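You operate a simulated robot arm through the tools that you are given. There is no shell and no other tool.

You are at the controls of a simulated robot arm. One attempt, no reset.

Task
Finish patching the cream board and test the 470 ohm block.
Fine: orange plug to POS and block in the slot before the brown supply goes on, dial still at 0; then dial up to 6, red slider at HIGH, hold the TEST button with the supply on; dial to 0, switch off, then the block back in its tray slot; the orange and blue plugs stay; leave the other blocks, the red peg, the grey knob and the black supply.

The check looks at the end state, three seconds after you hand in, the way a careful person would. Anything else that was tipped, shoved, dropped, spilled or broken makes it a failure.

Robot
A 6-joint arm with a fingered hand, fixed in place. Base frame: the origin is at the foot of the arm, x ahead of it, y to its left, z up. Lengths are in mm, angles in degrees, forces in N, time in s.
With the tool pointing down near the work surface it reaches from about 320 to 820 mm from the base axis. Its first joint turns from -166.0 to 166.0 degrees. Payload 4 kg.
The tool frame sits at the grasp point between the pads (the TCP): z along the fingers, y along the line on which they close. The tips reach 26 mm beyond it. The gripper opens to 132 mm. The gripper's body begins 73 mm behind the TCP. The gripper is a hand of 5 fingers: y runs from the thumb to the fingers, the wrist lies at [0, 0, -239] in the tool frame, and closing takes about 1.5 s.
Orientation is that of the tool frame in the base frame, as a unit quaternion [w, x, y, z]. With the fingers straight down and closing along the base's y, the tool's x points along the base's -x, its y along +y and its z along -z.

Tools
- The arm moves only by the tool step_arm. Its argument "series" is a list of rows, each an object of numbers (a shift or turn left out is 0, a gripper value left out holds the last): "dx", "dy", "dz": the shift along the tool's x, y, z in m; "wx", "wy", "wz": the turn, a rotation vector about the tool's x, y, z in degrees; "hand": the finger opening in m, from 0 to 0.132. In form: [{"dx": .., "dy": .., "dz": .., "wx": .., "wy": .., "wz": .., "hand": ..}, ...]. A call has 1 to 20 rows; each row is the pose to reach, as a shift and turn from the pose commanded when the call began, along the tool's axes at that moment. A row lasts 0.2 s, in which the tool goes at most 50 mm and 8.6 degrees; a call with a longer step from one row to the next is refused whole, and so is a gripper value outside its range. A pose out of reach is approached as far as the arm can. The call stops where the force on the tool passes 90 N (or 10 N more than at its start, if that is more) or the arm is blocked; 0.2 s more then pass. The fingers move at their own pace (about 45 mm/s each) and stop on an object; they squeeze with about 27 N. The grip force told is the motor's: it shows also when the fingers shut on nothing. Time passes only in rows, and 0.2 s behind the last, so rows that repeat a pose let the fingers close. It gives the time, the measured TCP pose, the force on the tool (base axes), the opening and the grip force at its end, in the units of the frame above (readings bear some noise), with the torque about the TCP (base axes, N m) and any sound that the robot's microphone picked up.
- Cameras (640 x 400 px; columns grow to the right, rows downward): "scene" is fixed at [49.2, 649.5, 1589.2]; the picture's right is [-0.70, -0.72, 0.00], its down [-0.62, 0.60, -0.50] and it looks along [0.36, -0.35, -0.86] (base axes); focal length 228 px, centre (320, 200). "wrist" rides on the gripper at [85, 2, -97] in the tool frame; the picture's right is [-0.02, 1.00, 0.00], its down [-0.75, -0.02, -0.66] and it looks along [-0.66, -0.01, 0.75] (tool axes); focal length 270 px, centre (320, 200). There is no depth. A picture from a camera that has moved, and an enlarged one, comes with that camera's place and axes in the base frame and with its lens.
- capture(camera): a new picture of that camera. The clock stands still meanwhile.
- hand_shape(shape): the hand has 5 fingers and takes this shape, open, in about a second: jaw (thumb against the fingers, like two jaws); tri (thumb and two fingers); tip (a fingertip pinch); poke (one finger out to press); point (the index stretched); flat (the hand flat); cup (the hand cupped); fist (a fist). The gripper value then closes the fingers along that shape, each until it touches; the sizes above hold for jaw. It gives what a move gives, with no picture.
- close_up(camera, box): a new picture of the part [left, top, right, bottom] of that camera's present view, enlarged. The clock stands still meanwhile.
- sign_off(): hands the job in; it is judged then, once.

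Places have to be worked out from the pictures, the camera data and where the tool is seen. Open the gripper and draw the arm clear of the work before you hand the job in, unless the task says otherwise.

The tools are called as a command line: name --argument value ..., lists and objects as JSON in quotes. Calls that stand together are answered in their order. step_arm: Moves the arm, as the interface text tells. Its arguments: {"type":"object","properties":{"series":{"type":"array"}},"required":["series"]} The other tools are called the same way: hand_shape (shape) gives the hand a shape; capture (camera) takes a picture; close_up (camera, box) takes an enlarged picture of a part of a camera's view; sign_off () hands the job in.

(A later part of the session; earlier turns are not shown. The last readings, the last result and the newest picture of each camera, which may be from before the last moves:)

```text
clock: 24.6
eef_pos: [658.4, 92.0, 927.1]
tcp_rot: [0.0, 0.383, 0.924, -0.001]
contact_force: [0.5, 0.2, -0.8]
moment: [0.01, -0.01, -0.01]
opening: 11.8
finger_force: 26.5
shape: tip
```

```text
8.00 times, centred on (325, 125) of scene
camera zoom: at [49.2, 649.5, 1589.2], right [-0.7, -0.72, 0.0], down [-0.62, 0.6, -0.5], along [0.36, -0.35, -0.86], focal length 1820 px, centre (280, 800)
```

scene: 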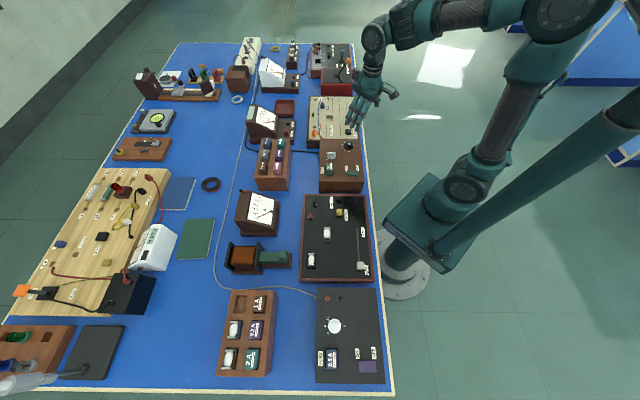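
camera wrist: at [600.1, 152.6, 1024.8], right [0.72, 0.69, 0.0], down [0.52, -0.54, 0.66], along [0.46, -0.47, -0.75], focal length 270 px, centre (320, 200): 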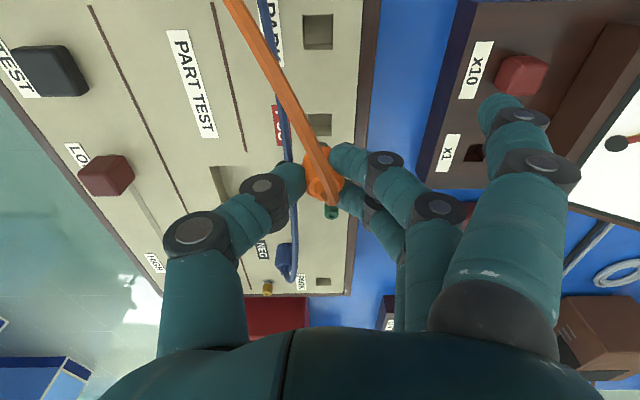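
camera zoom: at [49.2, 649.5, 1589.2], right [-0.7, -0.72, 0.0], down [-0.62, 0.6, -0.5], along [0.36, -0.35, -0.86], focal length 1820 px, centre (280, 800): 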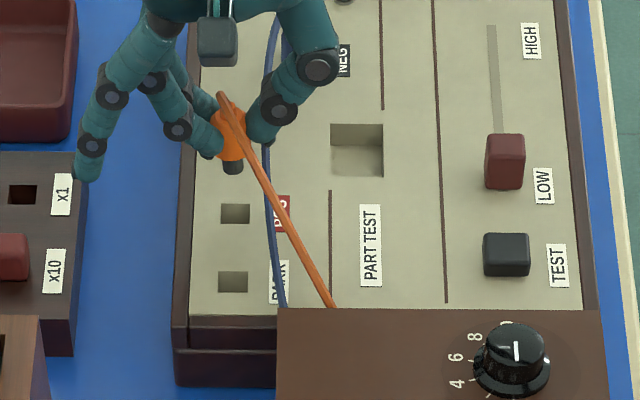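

Over POS now; from the view the hole centre is about 0.8 mm and 0.7 mm off the plug axis. I correct that and lower toward the hole, stopping with the pin just at the board surface.

step_arm --series '[{"dx": 0.0008, "dy": 0.0007, "dz": 0.008}, {"dx": 0.0008, "dy": 0.0007, "dz": 0.016}, {"dx": 0.0008, "dy": 0.0007, "dz": 0.023}, {"dx": 0.0008, "dy": 0.0007, "dz": 0.026}, {"dx": 0.0008, "dy": 0.0007, "dz": 0.026}]'

close_up --camera "wrist" --box '[260, 60, 380, 220]'

close_up --camera "scene" --box '[305, 100, 345, 140]'

```text
clock: 25.8
eef_pos: [658.7, 94.3, 901.0]
tcp_rot: [0.0, 0.383, 0.924, -0.001]
contact_force: [-0.2, -0.4, -0.8]
moment: [0.01, -0.01, 0.01]
opening: 11.6
finger_force: 27.5
shape: tip
```

```text
2.50 times, centred on (320, 140) of wrist
camera zoom: at [599.9, 154.9, 998.2], right [0.72, 0.69, 0.0], down [0.52, -0.54, 0.66], along [0.46, -0.47, -0.75], focal length 676 px, centre (320, 350)
```

zoom: 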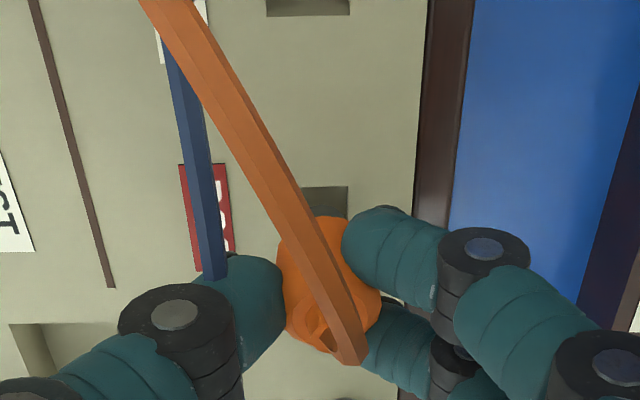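

```text
10.00 times, centred on (325, 120) of scene
camera zoom: at [49.2, 649.5, 1589.2], right [-0.7, -0.72, 0.0], down [-0.62, 0.6, -0.5], along [0.36, -0.35, -0.86], focal length 2275 px, centre (270, 1000)
```

zoom: 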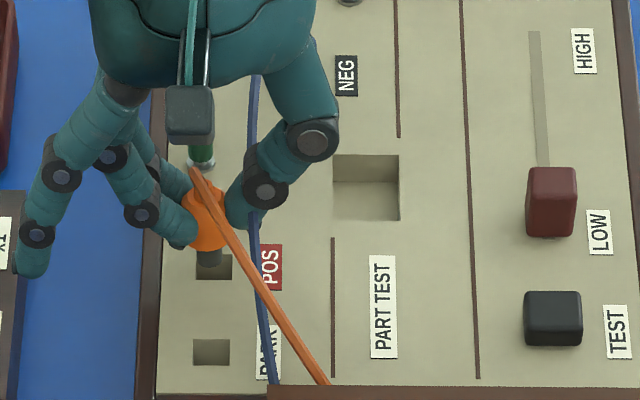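

The arm settled about 1 mm off, so I correct by 0.9 and 0.8 mm back and continue lowering in small steps until the plug is seated.

step_arm --series '[{"dx": -0.0009, "dy": -0.0008}, {"dx": -0.0009, "dy": -0.0008, "dz": 0.001}, {"dx": -0.0009, "dy": -0.0008, "dz": 0.003}]'

close_up --camera "wrist" --box '[280, 90, 360, 190]'

close_up --camera "scene" --box '[310, 105, 340, 135]'

```text
clock: 26.6
eef_pos: [660.0, 93.2, 898.3]
tcp_rot: [0.0, 0.382, 0.924, 0.0]
contact_force: [0.0, 1.2, -0.2]
moment: [-0.03, 0.0, -0.02]
opening: 11.5
finger_force: 27.4
shape: tip
```

```text
4.00 times, centred on (320, 140) of wrist
camera zoom: at [601.0, 153.4, 996.1], right [0.72, 0.69, 0.0], down [0.52, -0.54, 0.66], along [0.46, -0.47, -0.75], focal length 1081 px, centre (320, 440)
```

zoom: 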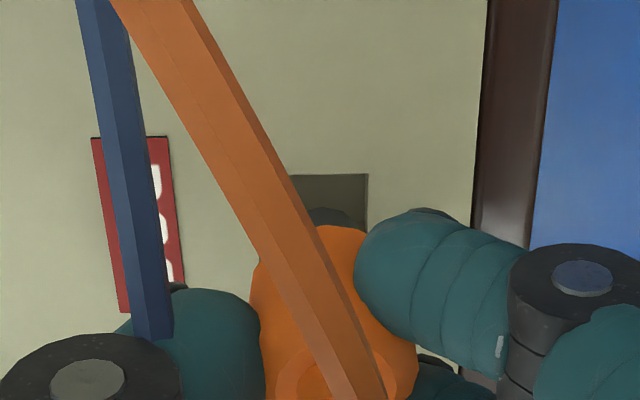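

```text
13.33 times, centred on (325, 120) of scene
camera zoom: at [49.2, 649.5, 1589.2], right [-0.7, -0.72, 0.0], down [-0.62, 0.6, -0.5], along [0.36, -0.35, -0.86], focal length 3033 px, centre (253, 1267)
```

zoom: 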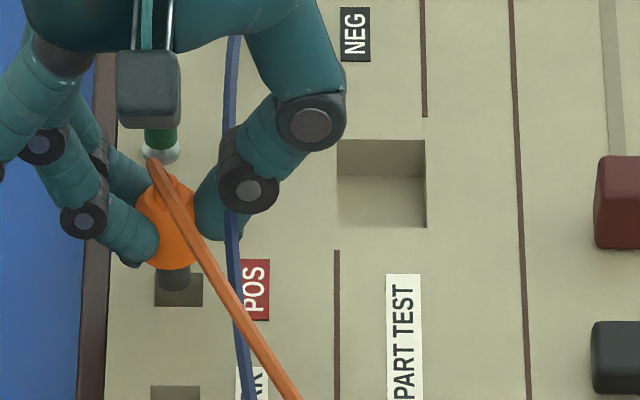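

Still about 0.9 mm off along the board because the arm settles with small random error. I correct again and let it settle.

step_arm --series '[{"dx": 0.0009, "dy": -0.0005}, {"dx": 0.0009, "dy": -0.0005}, {"dx": 0.0009, "dy": -0.0005}]'

close_up --camera "wrist" --box '[280, 90, 360, 190]'

```text
clock: 27.4
eef_pos: [658.4, 92.2, 898.6]
tcp_rot: [0.0, 0.383, 0.924, 0.0]
contact_force: [0.5, -0.1, -1.0]
moment: [-0.01, 0.02, -0.03]
opening: 11.7
finger_force: 27.4
shape: tip
```

```text
4.00 times, centred on (320, 140) of wrist
camera zoom: at [599.5, 153.6, 996.2], right [0.72, 0.69, 0.0], down [0.52, -0.54, 0.66], along [0.46, -0.47, -0.75], focal length 1081 px, centre (320, 440)
```

zoom: 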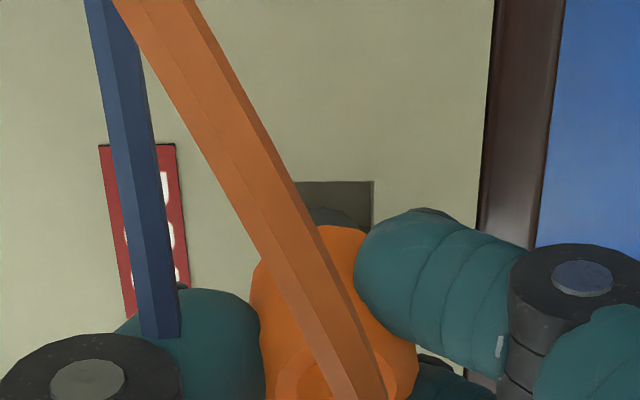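

Now within about 0.5 mm. I lower 17 mm to seat the plug, watching the force.

step_arm --series '[{"dz": 0.003}, {"dz": 0.006}, {"dz": 0.009}, {"dz": 0.012}, {"dz": 0.0145}, {"dz": 0.0165}, {"dz": 0.0165}]'

capture --camera "wrist"

close_up --camera "scene" --box '[310, 105, 340, 135]'

```text
clock: 29.0
eef_pos: [657.9, 93.0, 882.4]
tcp_rot: [0.0, 0.383, 0.924, 0.0]
contact_force: [-1.3, 0.9, 0.0]
moment: [0.0, 0.02, 0.0]
opening: 11.6
finger_force: 26.8
shape: tip
```

```text
taken
camera wrist: at [599.3, 153.7, 979.2], right [0.72, 0.69, 0.0], down [0.52, -0.54, 0.66], along [0.46, -0.47, -0.75], focal length 270 px, centre (320, 200)
```

wrist: 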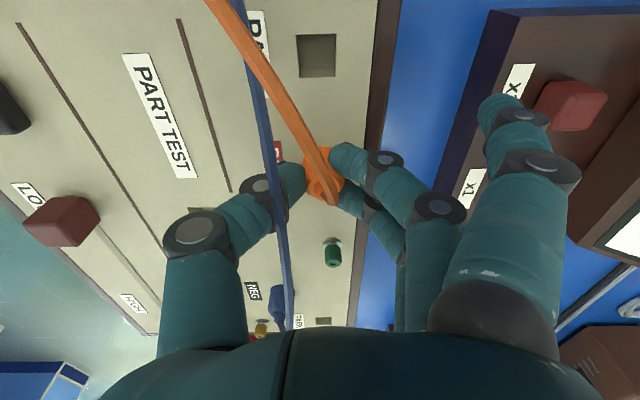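

```text
13.33 times, centred on (325, 120) of scene
camera zoom: at [49.2, 649.5, 1589.2], right [-0.7, -0.72, 0.0], down [-0.62, 0.6, -0.5], along [0.36, -0.35, -0.86], focal length 3033 px, centre (253, 1267)
```

zoom: 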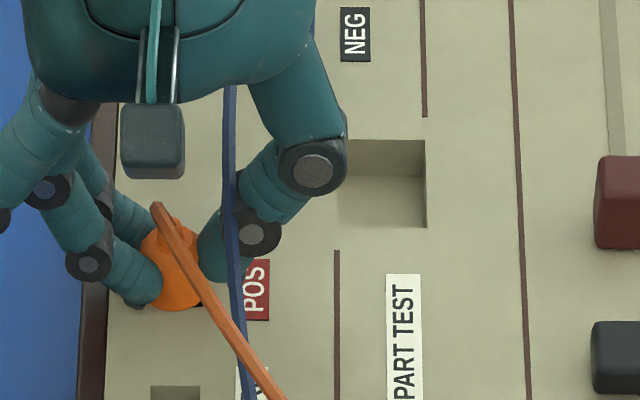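

The plug body sits on the board at the same height as it had in PARK, with no residual force. I press 1 mm more to be sure, open, and lift away.

step_arm --series '[{"dz": 0.001}, {"dz": 0.001}, {"dz": 0.0, "hand": 0.06}, {"dz": 0.0, "hand": 0.06}, {"dz": 0.0, "hand": 0.06}, {"dz": 0.0, "hand": 0.06}, {"dz": 0.0, "hand": 0.06}, {"dz": -0.02, "hand": 0.06}, {"dz": -0.04, "hand": 0.06}, {"dz": -0.06, "hand": 0.06}, {"dz": -0.08, "hand": 0.06}, {"dz": -0.08, "hand": 0.06}]'

capture --camera "wrist"

close_up --camera "scene" --box '[305, 100, 345, 140]'

```text
clock: 31.6
eef_pos: [657.4, 94.5, 962.2]
tcp_rot: [0.0, 0.383, 0.924, 0.0]
contact_force: [-0.2, 0.2, -0.5]
moment: [-0.01, 0.02, 0.02]
opening: 59.1
finger_force: 0.0
shape: tip
```

```text
taken
camera wrist: at [598.9, 153.7, 1060.2], right [0.72, 0.69, 0.0], down [0.52, -0.54, 0.66], along [0.46, -0.47, -0.75], focal length 270 px, centre (320, 200)
```

wrist: 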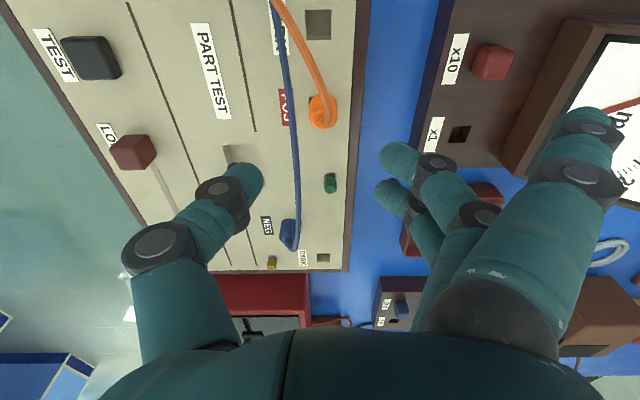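

```text
10.00 times, centred on (325, 120) of scene
camera zoom: at [49.2, 649.5, 1589.2], right [-0.7, -0.72, 0.0], down [-0.62, 0.6, -0.5], along [0.36, -0.35, -0.86], focal length 2275 px, centre (270, 1000)
```

zoom: 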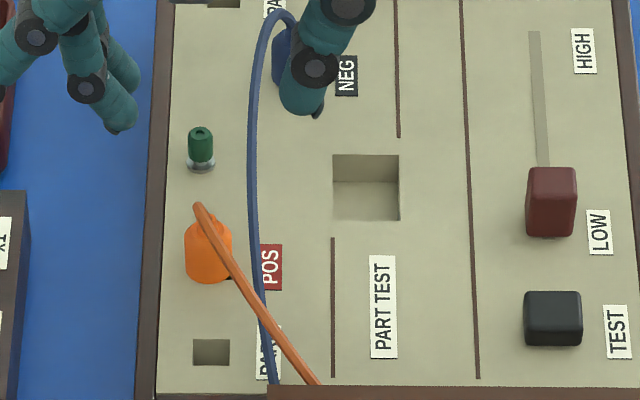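

The orange plug stands upright in POS. Next I go up and over to survey the block tray from above, around (665, 325).

step_arm --series '[{"dz": -0.045}, {"dz": -0.09}, {"dx": 0.03, "dy": 0.032, "dz": -0.1}, {"dx": 0.06, "dy": 0.064, "dz": -0.1}, {"dx": 0.09, "dy": 0.096, "dz": -0.1}, {"dx": 0.12, "dy": 0.128, "dz": -0.1}, {"dx": 0.15, "dy": 0.16, "dz": -0.1}, {"dx": 0.16, "dy": 0.17, "dz": -0.09}, {"dx": 0.16, "dy": 0.17, "dz": -0.07, "hand": 0.132}, {"dx": 0.16, "dy": 0.17, "dz": -0.07, "hand": 0.132}]'

capture --camera "wrist"

close_up --camera "scene" --box '[230, 80, 330, 200]'

```text
clock: 33.8
eef_pos: [666.4, 326.9, 1032.7]
tcp_rot: [0.001, 0.383, 0.924, 0.0]
contact_force: [0.3, 0.6, -0.3]
moment: [-0.01, 0.0, 0.0]
opening: 111.4
finger_force: 0.2
shape: tip
```

```text
taken
camera wrist: at [608.2, 387.2, 1129.2], right [0.72, 0.69, 0.0], down [0.52, -0.54, 0.66], along [0.46, -0.47, -0.75], focal length 270 px, centre (320, 200)
```

wrist: 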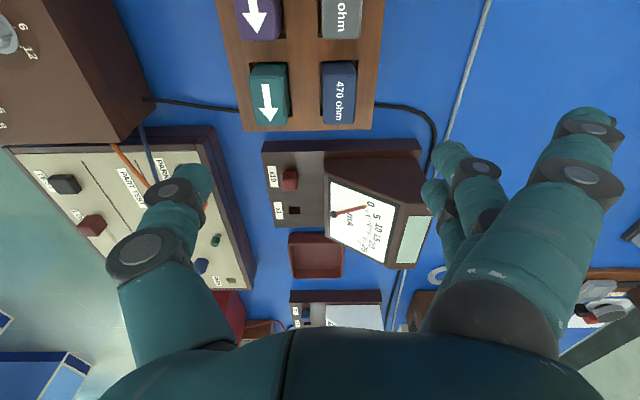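

```text
3.33 times, centred on (280, 140) of scene
camera zoom: at [49.2, 649.5, 1589.2], right [-0.7, -0.72, 0.0], down [-0.62, 0.6, -0.5], along [0.36, -0.35, -0.86], focal length 758 px, centre (453, 400)
```

zoom: 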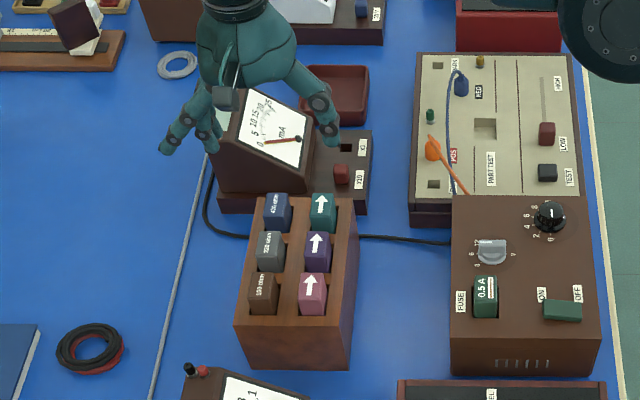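

The tray is square with this yaw; the dark blue 470 ohm block is at the far end of the outer column. I enlarge it.

close_up --camera "wrist" --box '[220, 40, 400, 140]'

close_up --camera "wrist" --box '[300, 50, 380, 130]'

```text
3.56 times, centred on (310, 90) of wrist
camera zoom: at [608.2, 387.2, 1129.2], right [0.72, 0.69, 0.0], down [0.52, -0.54, 0.66], along [0.46, -0.47, -0.75], focal length 961 px, centre (356, 591)
```

zoom: 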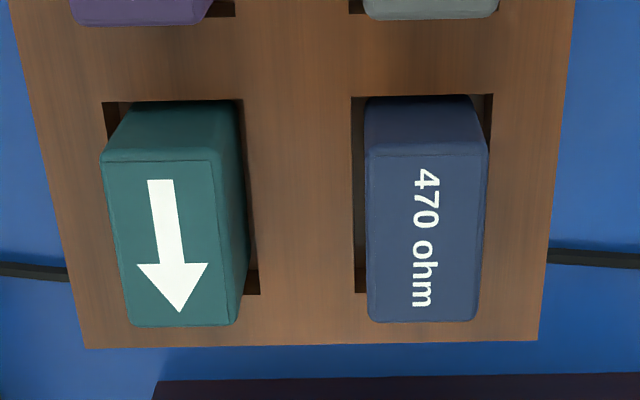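

```text
5.00 times, centred on (340, 90) of wrist
camera zoom: at [608.2, 387.2, 1129.2], right [0.72, 0.69, 0.0], down [0.52, -0.54, 0.66], along [0.46, -0.47, -0.75], focal length 1351 px, centre (220, 750)
```

zoom: 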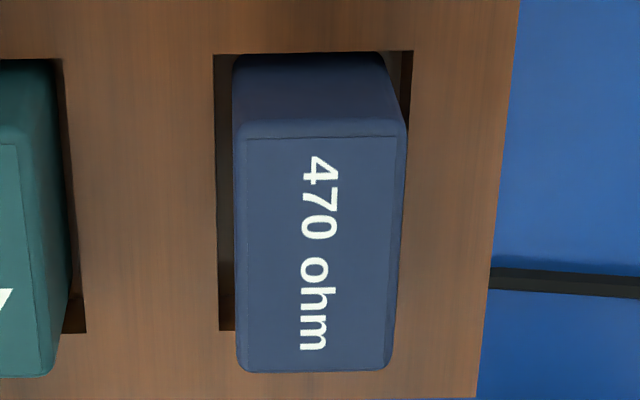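

The 470 block is about 28 × 40 mm with roughly 28 mm clear channel to the next column, and its top is near z 905. I move over it and lower to z 970 for a closer measurement.

step_arm --series '[{"dx": -0.001, "dy": 0.009, "dz": 0.02}, {"dx": -0.002, "dy": 0.018, "dz": 0.04}, {"dx": -0.002, "dy": 0.018, "dz": 0.062}, {"dx": -0.002, "dy": 0.018, "dz": 0.062}, {"dx": -0.002, "dy": 0.018, "dz": 0.062}]'

capture --camera "wrist"

close_up --camera "wrist" --box '[250, 70, 390, 190]'

close_up --camera "scene" --box '[240, 120, 310, 200]'

```text
clock: 35.0
eef_pos: [680.1, 338.4, 970.6]
tcp_rot: [0.0, 0.382, 0.924, 0.001]
contact_force: [-0.3, 0.8, -0.5]
moment: [-0.01, -0.02, -0.02]
opening: 131.9
finger_force: 0.0
shape: tip
```

```text
taken
camera wrist: at [621.2, 398.9, 1067.4], right [0.72, 0.69, 0.0], down [0.52, -0.54, 0.66], along [0.46, -0.47, -0.75], focal length 270 px, centre (320, 200)
```

wrist: 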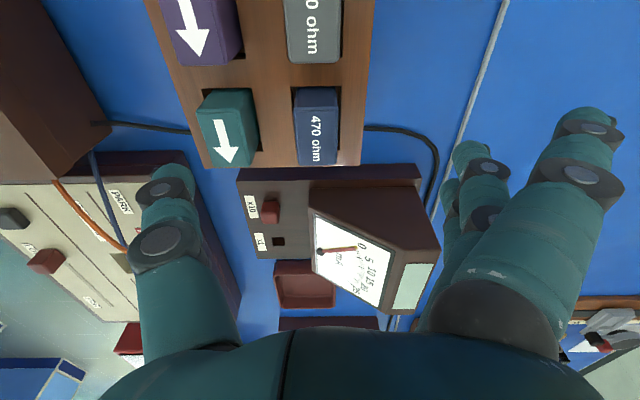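

```text
3.33 times, centred on (320, 130) of wrist
camera zoom: at [621.2, 398.9, 1067.4], right [0.72, 0.69, 0.0], down [0.52, -0.54, 0.66], along [0.46, -0.47, -0.75], focal length 901 px, centre (320, 433)
```

zoom: 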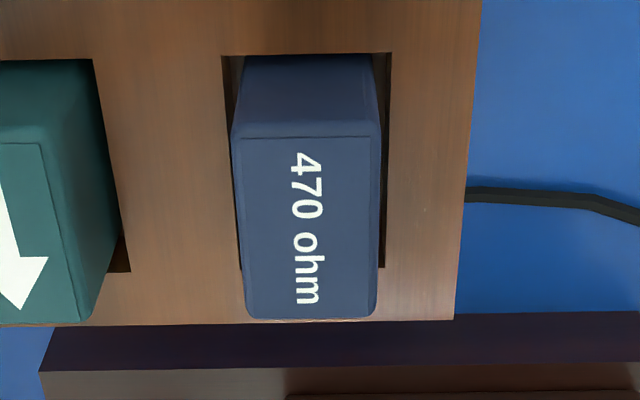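

```text
5.00 times, centred on (275, 160) of scene
camera zoom: at [49.2, 649.5, 1589.2], right [-0.7, -0.72, 0.0], down [-0.62, 0.6, -0.5], along [0.36, -0.35, -0.86], focal length 1137 px, centre (545, 400)
```

zoom: 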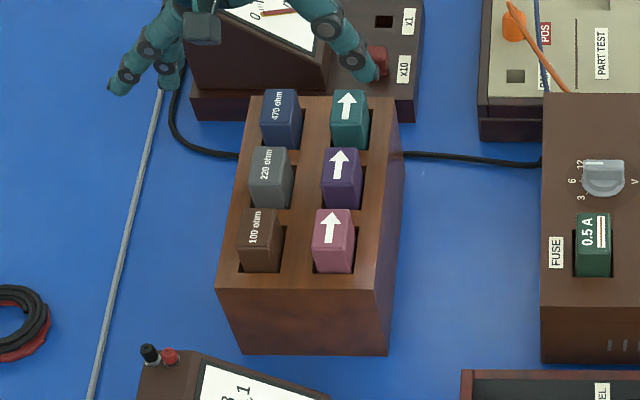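

Comparing the two heights gives the block top at z 922.5 and tray top at about 897, block centre 5 mm toward the camera and 0.9 mm to the thumb side. I centre on it and narrow the pinch to 40 mm so the thumb fits in the channel.

step_arm --series '[{"dx": 0.0025, "dy": -0.0005, "hand": 0.04}, {"dx": 0.005, "dy": -0.0009, "hand": 0.04}, {"dx": 0.005, "dy": -0.0009, "hand": 0.04}, {"dx": 0.005, "dy": -0.0009, "hand": 0.04}, {"dx": 0.005, "dy": -0.0009, "hand": 0.04}, {"dx": 0.005, "dy": -0.0009, "dz": 0.01, "hand": 0.04}, {"dx": 0.005, "dy": -0.0009, "dz": 0.01, "hand": 0.04}]'

close_up --camera "wrist" --box '[200, 80, 440, 240]'

close_up --camera "scene" --box '[245, 120, 305, 180]'

```text
clock: 36.6
eef_pos: [674.9, 341.9, 960.5]
tcp_rot: [0.0, 0.383, 0.924, 0.0]
contact_force: [0.1, -0.3, 0.1]
moment: [0.02, -0.01, 0.06]
opening: 40.9
finger_force: 0.0
shape: tip
```

```text
2.50 times, centred on (320, 160) of wrist
camera zoom: at [616.2, 401.5, 1057.3], right [0.72, 0.69, 0.0], down [0.52, -0.54, 0.66], along [0.46, -0.47, -0.75], focal length 676 px, centre (320, 300)
```

zoom: 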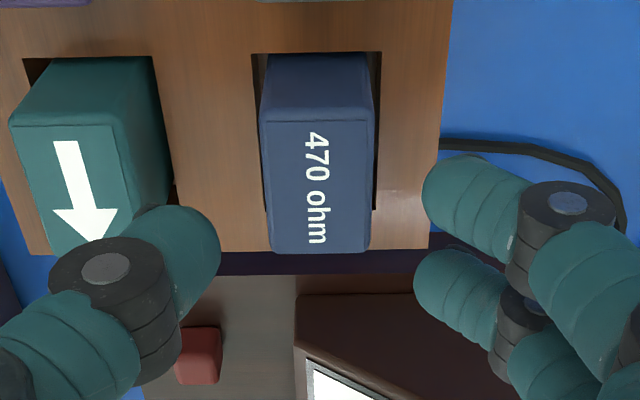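

```text
6.67 times, centred on (275, 150) of scene
camera zoom: at [49.2, 649.5, 1589.2], right [-0.7, -0.72, 0.0], down [-0.62, 0.6, -0.5], along [0.36, -0.35, -0.86], focal length 1516 px, centre (620, 533)
```

zoom: 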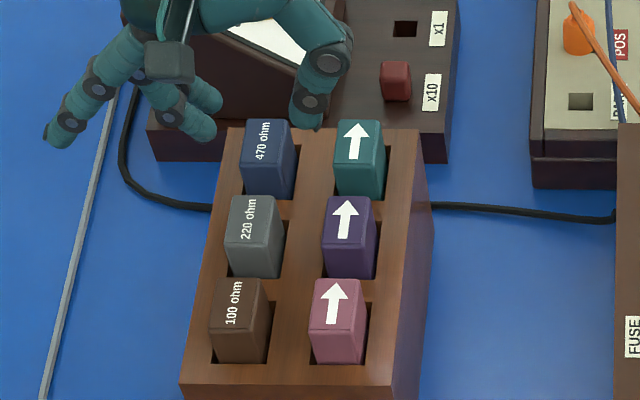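

Centred within 0.5 mm. To keep the thumb's joint above the neighbouring teal block I will grip a bit higher, tips about 13 mm below the block top; I lower to z 933 with opening 37 mm and look.

step_arm --series '[{"dy": 0.0005, "hand": 0.037}, {"dy": 0.0005, "dz": 0.009, "hand": 0.037}, {"dy": 0.0005, "dz": 0.018, "hand": 0.037}, {"dy": 0.0005, "dz": 0.0273, "hand": 0.037}, {"dy": 0.0005, "dz": 0.0273, "hand": 0.037}]'

close_up --camera "wrist" --box '[200, 80, 440, 240]'

close_up --camera "scene" --box '[250, 120, 300, 170]'

```text
clock: 37.8
eef_pos: [674.8, 341.2, 932.3]
tcp_rot: [0.001, 0.383, 0.924, 0.0]
contact_force: [-0.1, 0.6, -0.9]
moment: [-0.01, -0.01, -0.04]
opening: 37.6
finger_force: 0.1
shape: tip
```

```text
2.50 times, centred on (320, 160) of wrist
camera zoom: at [617.0, 401.0, 1030.6], right [0.72, 0.69, 0.0], down [0.52, -0.54, 0.66], along [0.46, -0.47, -0.75], focal length 676 px, centre (320, 300)
```

zoom: 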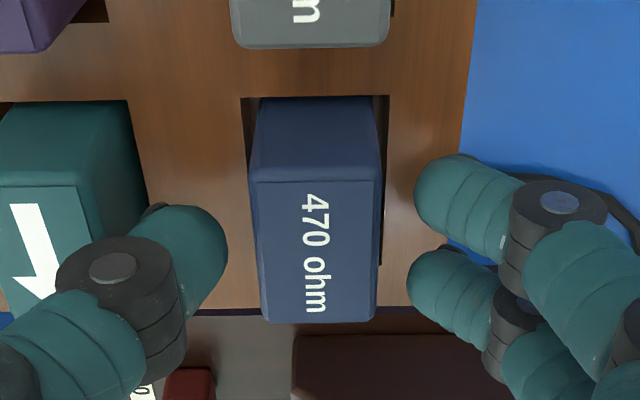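

```text
8.00 times, centred on (275, 145) of scene
camera zoom: at [49.2, 649.5, 1589.2], right [-0.7, -0.72, 0.0], down [-0.62, 0.6, -0.5], along [0.36, -0.35, -0.86], focal length 1820 px, centre (680, 640)
```

zoom: 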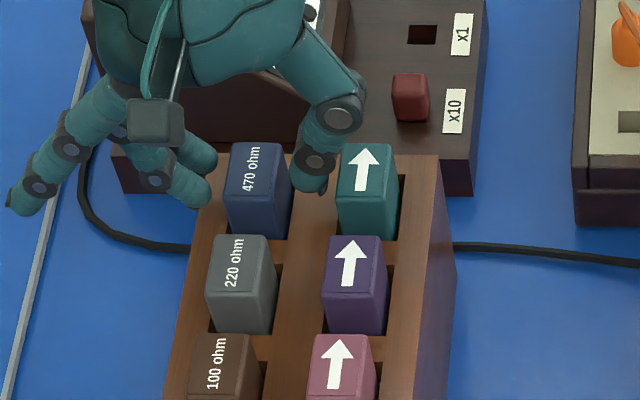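

Thumb is in the channel with clearance and the block is centred within about 1 mm. I close on the block.

step_arm --series '[{"dx": 0.001, "hand": 0.015}, {"dx": 0.001, "hand": 0.015}, {"dx": 0.001, "hand": 0.015}, {"dx": 0.001, "hand": 0.015}, {"dx": 0.001, "hand": 0.015}]'

close_up --camera "wrist" --box '[200, 80, 440, 240]'

close_up --camera "scene" --box '[250, 120, 300, 170]'

```text
clock: 39.0
eef_pos: [674.9, 341.9, 933.0]
tcp_rot: [0.001, 0.383, 0.924, 0.0]
contact_force: [-0.2, -0.1, 0.3]
moment: [0.01, -0.03, -0.01]
opening: 20.5
finger_force: 27.1
shape: tip
```

```text
2.50 times, centred on (320, 160) of wrist
camera zoom: at [616.6, 402.0, 1030.8], right [0.72, 0.69, 0.0], down [0.52, -0.54, 0.66], along [0.46, -0.47, -0.75], focal length 676 px, centre (320, 300)
```

zoom: 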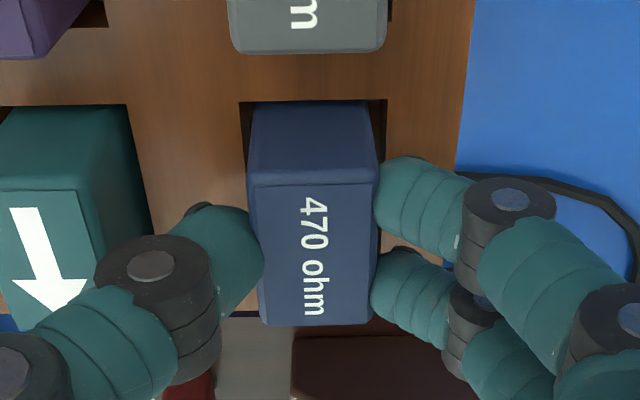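

```text
8.00 times, centred on (275, 145) of scene
camera zoom: at [49.2, 649.5, 1589.2], right [-0.7, -0.72, 0.0], down [-0.62, 0.6, -0.5], along [0.36, -0.35, -0.86], focal length 1820 px, centre (680, 640)
```

zoom: 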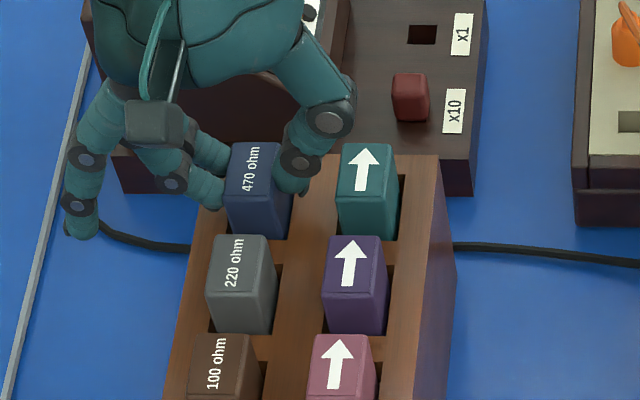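

Firm grip on the block at TCP (675.3, 340.5, 933.8), which I note for the return. I lift it 100 mm straight up.

step_arm --series '[{"dz": -0.004}, {"dz": -0.01}, {"dz": -0.02}, {"dz": -0.035}, {"dz": -0.05}, {"dz": -0.07}, {"dz": -0.09}, {"dz": -0.1}, {"dz": -0.1}]'

capture --camera "wrist"

close_up --camera "scene" --box '[240, 80, 320, 180]'

```text
clock: 41.0
eef_pos: [674.7, 342.1, 1032.8]
tcp_rot: [0.001, 0.383, 0.924, 0.0]
contact_force: [0.3, -0.7, -0.6]
moment: [0.0, 0.04, 0.0]
opening: 20.6
finger_force: 26.8
shape: tip
```

```text
taken
camera wrist: at [616.4, 402.1, 1130.2], right [0.72, 0.69, 0.0], down [0.52, -0.54, 0.66], along [0.46, -0.47, -0.75], focal length 270 px, centre (320, 200)
```

wrist: 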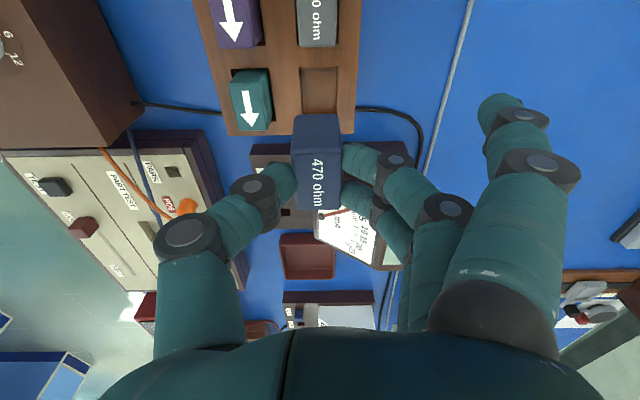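

```text
4.00 times, centred on (280, 130) of scene
camera zoom: at [49.2, 649.5, 1589.2], right [-0.7, -0.72, 0.0], down [-0.62, 0.6, -0.5], along [0.36, -0.35, -0.86], focal length 910 px, centre (480, 480)
```

zoom: 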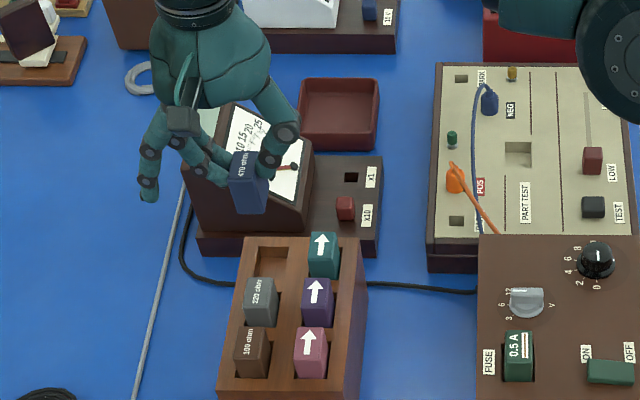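

The block is lifted cleanly and the other blocks are untouched. I take an enlarged look at the empty tray slot for reference, then carry the block toward the board at this height.

close_up --camera "wrist" --box '[250, 40, 390, 140]'

step_arm --series '[{"dx": -0.025, "dy": -0.025}, {"dx": -0.05, "dy": -0.06}, {"dx": -0.075, "dy": -0.1}, {"dx": -0.1, "dy": -0.135}, {"dx": -0.125, "dy": -0.165}, {"dx": -0.145, "dy": -0.195}, {"dx": -0.15, "dy": -0.225}, {"dx": -0.15, "dy": -0.245}, {"dx": -0.15, "dy": -0.245}, {"dx": -0.15, "dy": -0.245}]'

capture --camera "wrist"

close_up --camera "scene" --box '[290, 70, 370, 150]'

```text
4.00 times, centred on (320, 90) of wrist
camera zoom: at [616.4, 402.1, 1130.2], right [0.72, 0.69, 0.0], down [0.52, -0.54, 0.66], along [0.46, -0.47, -0.75], focal length 1081 px, centre (320, 640)
```

zoom: 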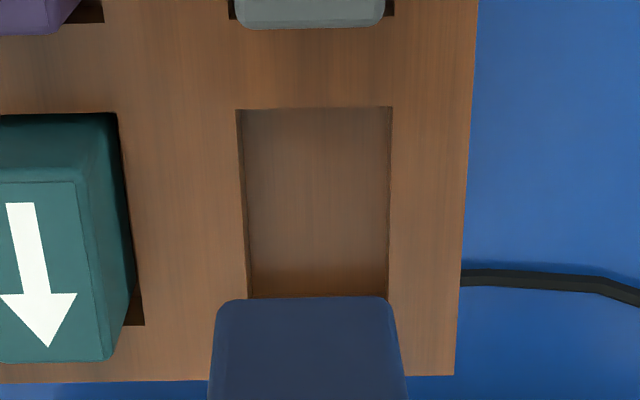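

```text
clock: 43.2
eef_pos: [607.9, 62.7, 1034.6]
tcp_rot: [0.0, 0.382, 0.924, 0.0]
contact_force: [-0.2, -0.5, -0.1]
moment: [0.0, -0.03, -0.05]
opening: 20.5
finger_force: 26.9
shape: tip
```

```text
taken
camera wrist: at [549.4, 122.9, 1130.8], right [0.72, 0.69, 0.0], down [0.52, -0.54, 0.66], along [0.46, -0.47, -0.75], focal length 270 px, centre (320, 200)
```

wrist: 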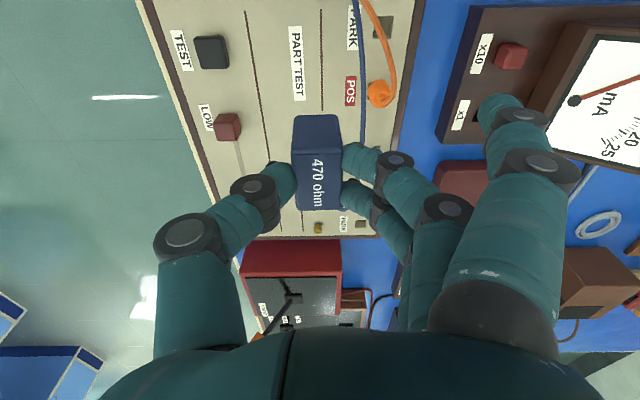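

```text
5.00 times, centred on (330, 110) of scene
camera zoom: at [49.2, 649.5, 1589.2], right [-0.7, -0.72, 0.0], down [-0.62, 0.6, -0.5], along [0.36, -0.35, -0.86], focal length 1137 px, centre (270, 650)
```

zoom: 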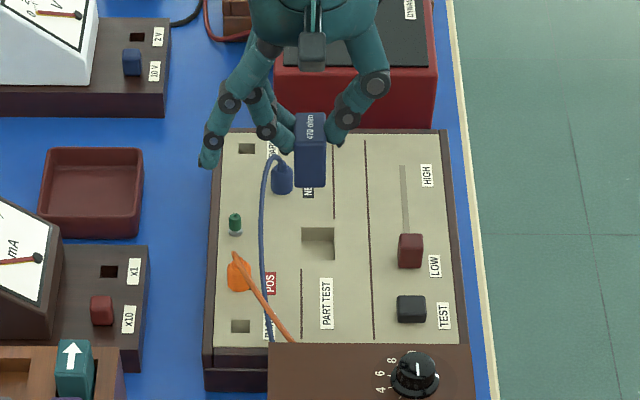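

The slot is hidden behind the block here; from earlier views I place its centre at about (647, 5). I move directly above it, where it should show in the upper part of the image.

step_arm --series '[{"dx": -0.02, "dy": -0.004}, {"dx": -0.04, "dy": -0.008}, {"dx": -0.06, "dy": -0.012}, {"dx": -0.0675, "dy": -0.0124}, {"dx": -0.0675, "dy": -0.0124}, {"dx": -0.0675, "dy": -0.0124}]'

capture --camera "wrist"

close_up --camera "wrist" --box '[260, 40, 380, 140]'

```text
clock: 44.6
eef_pos: [645.9, 5.4, 1034.0]
tcp_rot: [0.0, 0.383, 0.924, 0.001]
contact_force: [0.2, -0.3, 0.5]
moment: [-0.02, -0.02, -0.04]
opening: 20.5
finger_force: 26.9
shape: tip
```

```text
taken
camera wrist: at [587.4, 66.4, 1131.0], right [0.72, 0.69, 0.0], down [0.52, -0.54, 0.66], along [0.46, -0.47, -0.75], focal length 270 px, centre (320, 200)
```

wrist: 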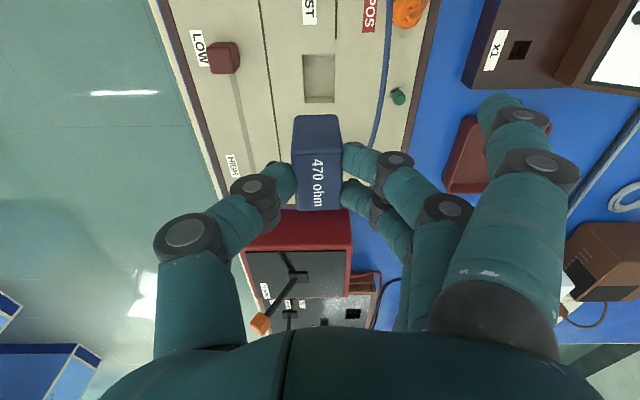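

```text
4.00 times, centred on (320, 90) of wrist
camera zoom: at [587.4, 66.4, 1131.0], right [0.72, 0.69, 0.0], down [0.52, -0.54, 0.66], along [0.46, -0.47, -0.75], focal length 1081 px, centre (320, 640)
```

zoom: 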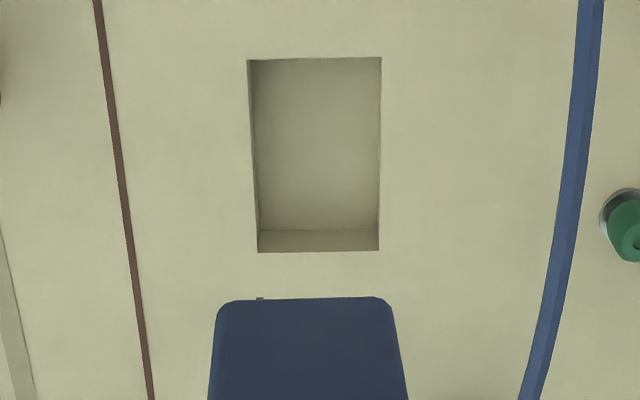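

Slot and tray recess have the same size (31.5 × 45.5 mm); the slot centre is 3 mm farther along and 0.8 mm to the finger side of the block's centre. I correct and lower to z 920, then recheck.

step_arm --series '[{"dx": -0.003, "dy": 0.0008, "dz": 0.02}, {"dx": -0.003, "dy": 0.0008, "dz": 0.045}, {"dx": -0.003, "dy": 0.0008, "dz": 0.07}, {"dx": -0.003, "dy": 0.0008, "dz": 0.095}, {"dx": -0.003, "dy": 0.0008, "dz": 0.114}, {"dx": -0.003, "dy": 0.0008, "dz": 0.114}, {"dx": -0.003, "dy": 0.0008, "dz": 0.114}]'

close_up --camera "wrist" --box '[240, 80, 400, 220]'

close_up --camera "scene" --box '[310, 80, 360, 130]'

```text
clock: 46.2
eef_pos: [647.4, 4.3, 919.4]
tcp_rot: [0.0, 0.383, 0.924, 0.0]
contact_force: [0.6, -0.9, -0.7]
moment: [-0.01, -0.01, -0.01]
opening: 20.4
finger_force: 27.1
shape: tip
```

```text
2.86 times, centred on (320, 150) of wrist
camera zoom: at [589.7, 65.3, 1016.8], right [0.72, 0.69, 0.0], down [0.52, -0.54, 0.66], along [0.46, -0.47, -0.75], focal length 772 px, centre (320, 343)
```

zoom: 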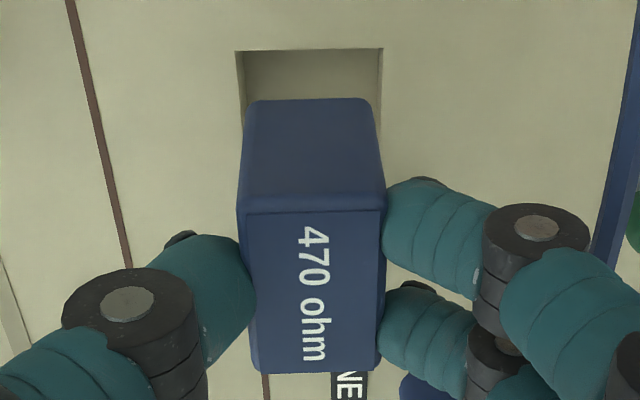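

```text
8.00 times, centred on (335, 105) of scene
camera zoom: at [49.2, 649.5, 1589.2], right [-0.7, -0.72, 0.0], down [-0.62, 0.6, -0.5], along [0.36, -0.35, -0.86], focal length 1820 px, centre (200, 960)
```

zoom: 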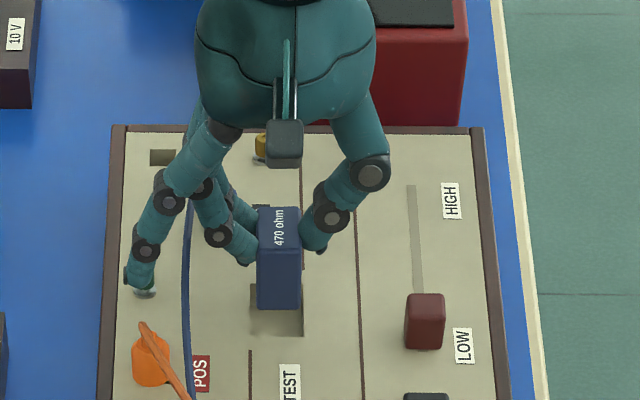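

The outstretched index is near the green peg in the scene view, so before lowering I check its clearance with the full wrist view.

capture --camera "wrist"

close_up --camera "scene" --box '[310, 95, 345, 130]'

```text
taken
camera wrist: at [589.7, 65.3, 1016.8], right [0.72, 0.69, 0.0], down [0.52, -0.54, 0.66], along [0.46, -0.47, -0.75], focal length 270 px, centre (320, 200)
```

wrist: 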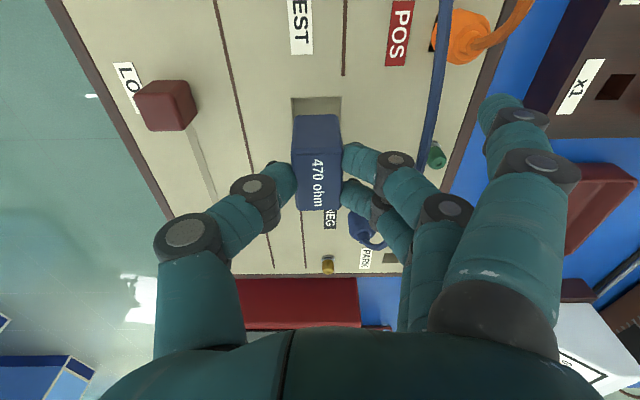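

```text
11.43 times, centred on (328, 112) of scene
camera zoom: at [49.2, 649.5, 1589.2], right [-0.7, -0.72, 0.0], down [-0.62, 0.6, -0.5], along [0.36, -0.35, -0.86], focal length 2600 px, centre (234, 1200)
```

zoom: 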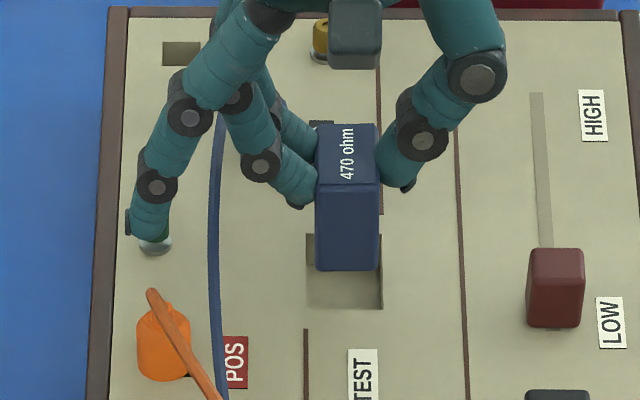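

Triangulating, the index tip would come down right beside the orange plug, which could bump it. I raise the block again and turn the hand by half a turn (first 90°) so the index lies over the free slider area instead.

step_arm --series '[{"dz": -0.02}, {"dz": -0.05}, {"dz": -0.08}, {"dz": -0.1}, {"dz": -0.11, "wz": -8}, {"dz": -0.11, "wz": -16}, {"dz": -0.11, "wz": -24}, {"dz": -0.11, "wz": -32}, {"dz": -0.11, "wz": -40}, {"dz": -0.11, "wz": -48}, {"dz": -0.11, "wz": -56}, {"dz": -0.11, "wz": -64}, {"dz": -0.11, "wz": -72}, {"dz": -0.11, "wz": -80}, {"dz": -0.11, "wz": -85}, {"dz": -0.11, "wz": -90}, {"dz": -0.11, "wz": -90}]'

step_arm --series '[{"wz": -8}, {"wz": -16}, {"wz": -24}, {"wz": -32}, {"wz": -40}, {"wz": -48}, {"wz": -56}, {"wz": -64}, {"wz": -72}, {"wz": -80}, {"wz": -85}, {"wz": -90}, {"wz": -90}]'

capture --camera "wrist"

close_up --camera "scene" --box '[290, 40, 390, 140]'

```text
clock: 49.8
eef_pos: [649.7, 4.9, 1030.1]
tcp_rot: [0.0, -0.383, 0.924, 0.0]
contact_force: [-0.7, 0.6, -0.4]
moment: [0.02, 0.01, -0.02]
opening: 20.3
finger_force: 26.7
shape: tip
```

```text
clock: 52.6
eef_pos: [679.0, 4.5, 1050.5]
tcp_rot: [0.001, 0.924, -0.381, -0.002]
contact_force: [0.1, 0.9, 0.2]
moment: [0.01, 0.0, -0.01]
opening: 20.1
finger_force: 26.5
shape: tip
out of reach, approached as far as the arm can: row 5, 6, 7, 8, 9, 10, 11, 12, 13
```

```text
taken
camera wrist: at [738.2, -56.8, 1147.1], right [-0.72, -0.69, 0.0], down [-0.52, 0.54, 0.66], along [-0.46, 0.47, -0.75], focal length 270 px, centre (320, 200)
```

wrist: 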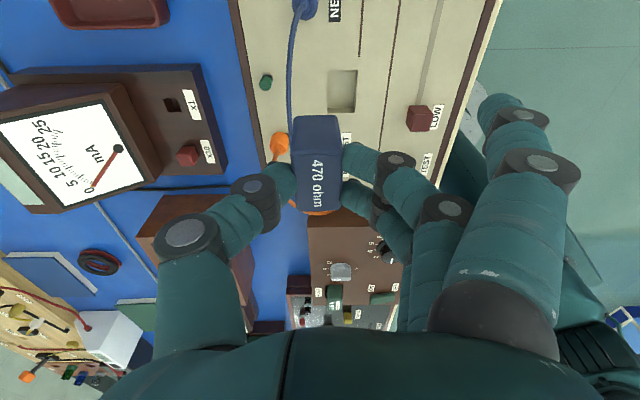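

```text
4.00 times, centred on (340, 90) of scene
camera zoom: at [49.2, 649.5, 1589.2], right [-0.7, -0.72, 0.0], down [-0.62, 0.6, -0.5], along [0.36, -0.35, -0.86], focal length 910 px, centre (240, 640)
```

zoom: 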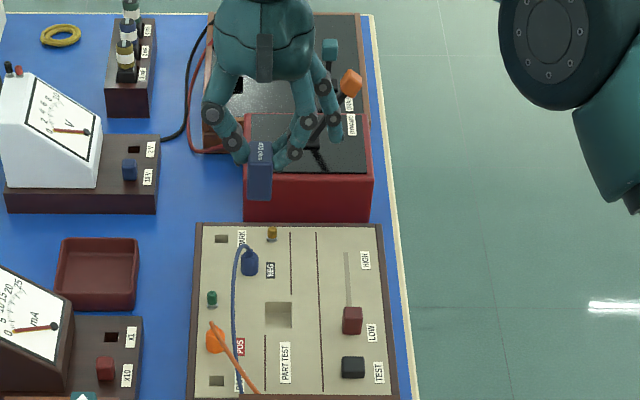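

The half turn drives the arm out of reach here, so I turn back to the reachable yaw. Instead I will re-grip the block with the hand shifted about 8 mm toward the far end, which moves the index clear of the orange plug.

step_arm --series '[{"wz": 8}, {"wz": 16}, {"wz": 24}, {"wz": 32}, {"wz": 40}, {"wz": 48}, {"wz": 56}, {"wz": 64}, {"wz": 72}, {"wz": 80}, {"wz": 85}, {"wz": 90}, {"wz": 90}]'

step_arm --series '[{"wz": 8}, {"wz": 16}, {"wz": 24}, {"wz": 32}, {"wz": 40}, {"wz": 48}, {"wz": 56}, {"wz": 64}, {"wz": 72}, {"wz": 80}, {"wz": 85}, {"wz": 90}, {"wz": 90}]'

capture --camera "wrist"

```text
clock: 55.4
eef_pos: [678.7, 3.1, 1050.3]
tcp_rot: [-0.003, -0.382, 0.924, 0.002]
contact_force: [0.7, -0.8, -0.5]
moment: [-0.01, -0.04, 0.0]
opening: 20.3
finger_force: 27.2
shape: tip
```

```text
clock: 58.2
eef_pos: [680.1, 3.9, 1050.3]
tcp_rot: [-0.002, 0.383, 0.924, 0.0]
contact_force: [0.4, 0.1, -0.2]
moment: [-0.02, 0.05, -0.01]
opening: 20.6
finger_force: 27.2
shape: tip
```

```text
taken
camera wrist: at [620.6, 64.1, 1148.3], right [0.72, 0.69, 0.0], down [0.52, -0.54, 0.66], along [0.45, -0.47, -0.76], focal length 270 px, centre (320, 200)
```

wrist: 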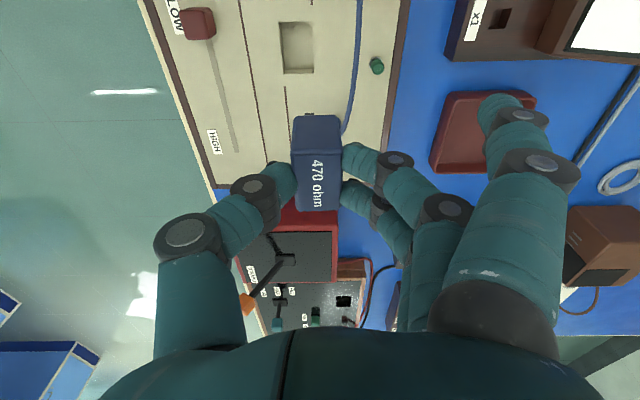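

Back at the good yaw with the block still held firmly. I carry it back above its tray recess to re-grip.

step_arm --series '[{"dx": 0.024, "dy": 0.0236}, {"dx": 0.05, "dy": 0.05}, {"dx": 0.08, "dy": 0.08}, {"dx": 0.11, "dy": 0.11}, {"dx": 0.14, "dy": 0.14}, {"dx": 0.17, "dy": 0.17}, {"dx": 0.2, "dy": 0.2}, {"dx": 0.225, "dy": 0.222}, {"dx": 0.2418, "dy": 0.2361}, {"dx": 0.2418, "dy": 0.2361, "dz": 0.017}, {"dx": 0.2418, "dy": 0.2361, "dz": 0.017}, {"dx": 0.2418, "dy": 0.2361, "dz": 0.017}]'

capture --camera "wrist"

close_up --camera "wrist" --box '[250, 40, 390, 140]'

```text
clock: 60.8
eef_pos: [673.5, 340.6, 1033.6]
tcp_rot: [0.0, 0.383, 0.924, -0.001]
contact_force: [0.1, 0.4, 0.1]
moment: [0.0, 0.01, -0.01]
opening: 20.4
finger_force: 27.0
shape: tip
```

```text
taken
camera wrist: at [614.4, 401.2, 1130.5], right [0.72, 0.69, 0.0], down [0.52, -0.54, 0.66], along [0.46, -0.47, -0.75], focal length 270 px, centre (320, 200)
```

wrist: 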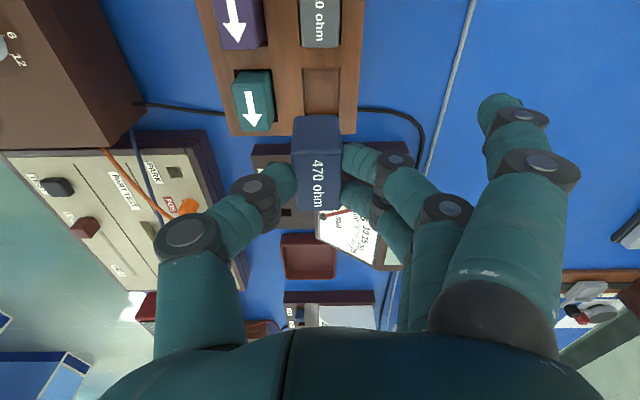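

```text
4.00 times, centred on (320, 90) of wrist
camera zoom: at [614.4, 401.2, 1130.5], right [0.72, 0.69, 0.0], down [0.52, -0.54, 0.66], along [0.46, -0.47, -0.75], focal length 1081 px, centre (320, 640)
```

zoom: 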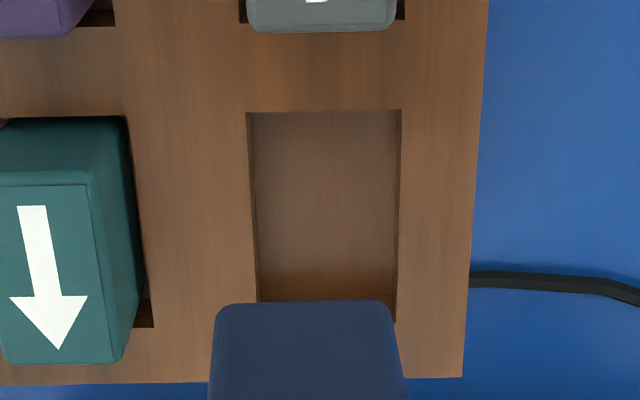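

I shift 1.2 mm and 2.3 mm to centre the block over its recess and lower to just above it.

step_arm --series '[{"dx": -0.0012, "dy": 0.0023, "dz": 0.02}, {"dx": -0.0012, "dy": 0.0023, "dz": 0.045}, {"dx": -0.0012, "dy": 0.0023, "dz": 0.065}, {"dx": -0.0012, "dy": 0.0023, "dz": 0.077}, {"dx": -0.0012, "dy": 0.0023, "dz": 0.077}, {"dx": -0.0012, "dy": 0.0023, "dz": 0.077}]'

close_up --camera "wrist" --box '[220, 60, 420, 200]'

```text
clock: 62.2
eef_pos: [675.7, 343.8, 956.4]
tcp_rot: [0.0, 0.383, 0.924, 0.0]
contact_force: [-0.2, 0.0, -1.3]
moment: [0.02, 0.01, -0.02]
opening: 20.2
finger_force: 26.5
shape: tip
```

```text
2.86 times, centred on (320, 130) of wrist
camera zoom: at [616.8, 403.3, 1052.7], right [0.72, 0.69, 0.0], down [0.52, -0.54, 0.66], along [0.46, -0.47, -0.75], focal length 772 px, centre (320, 400)
```

zoom: 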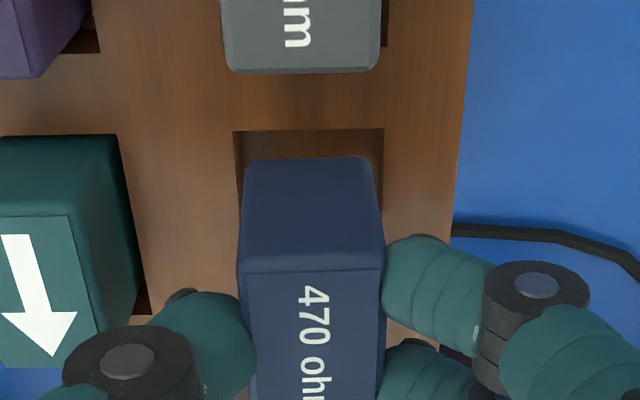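

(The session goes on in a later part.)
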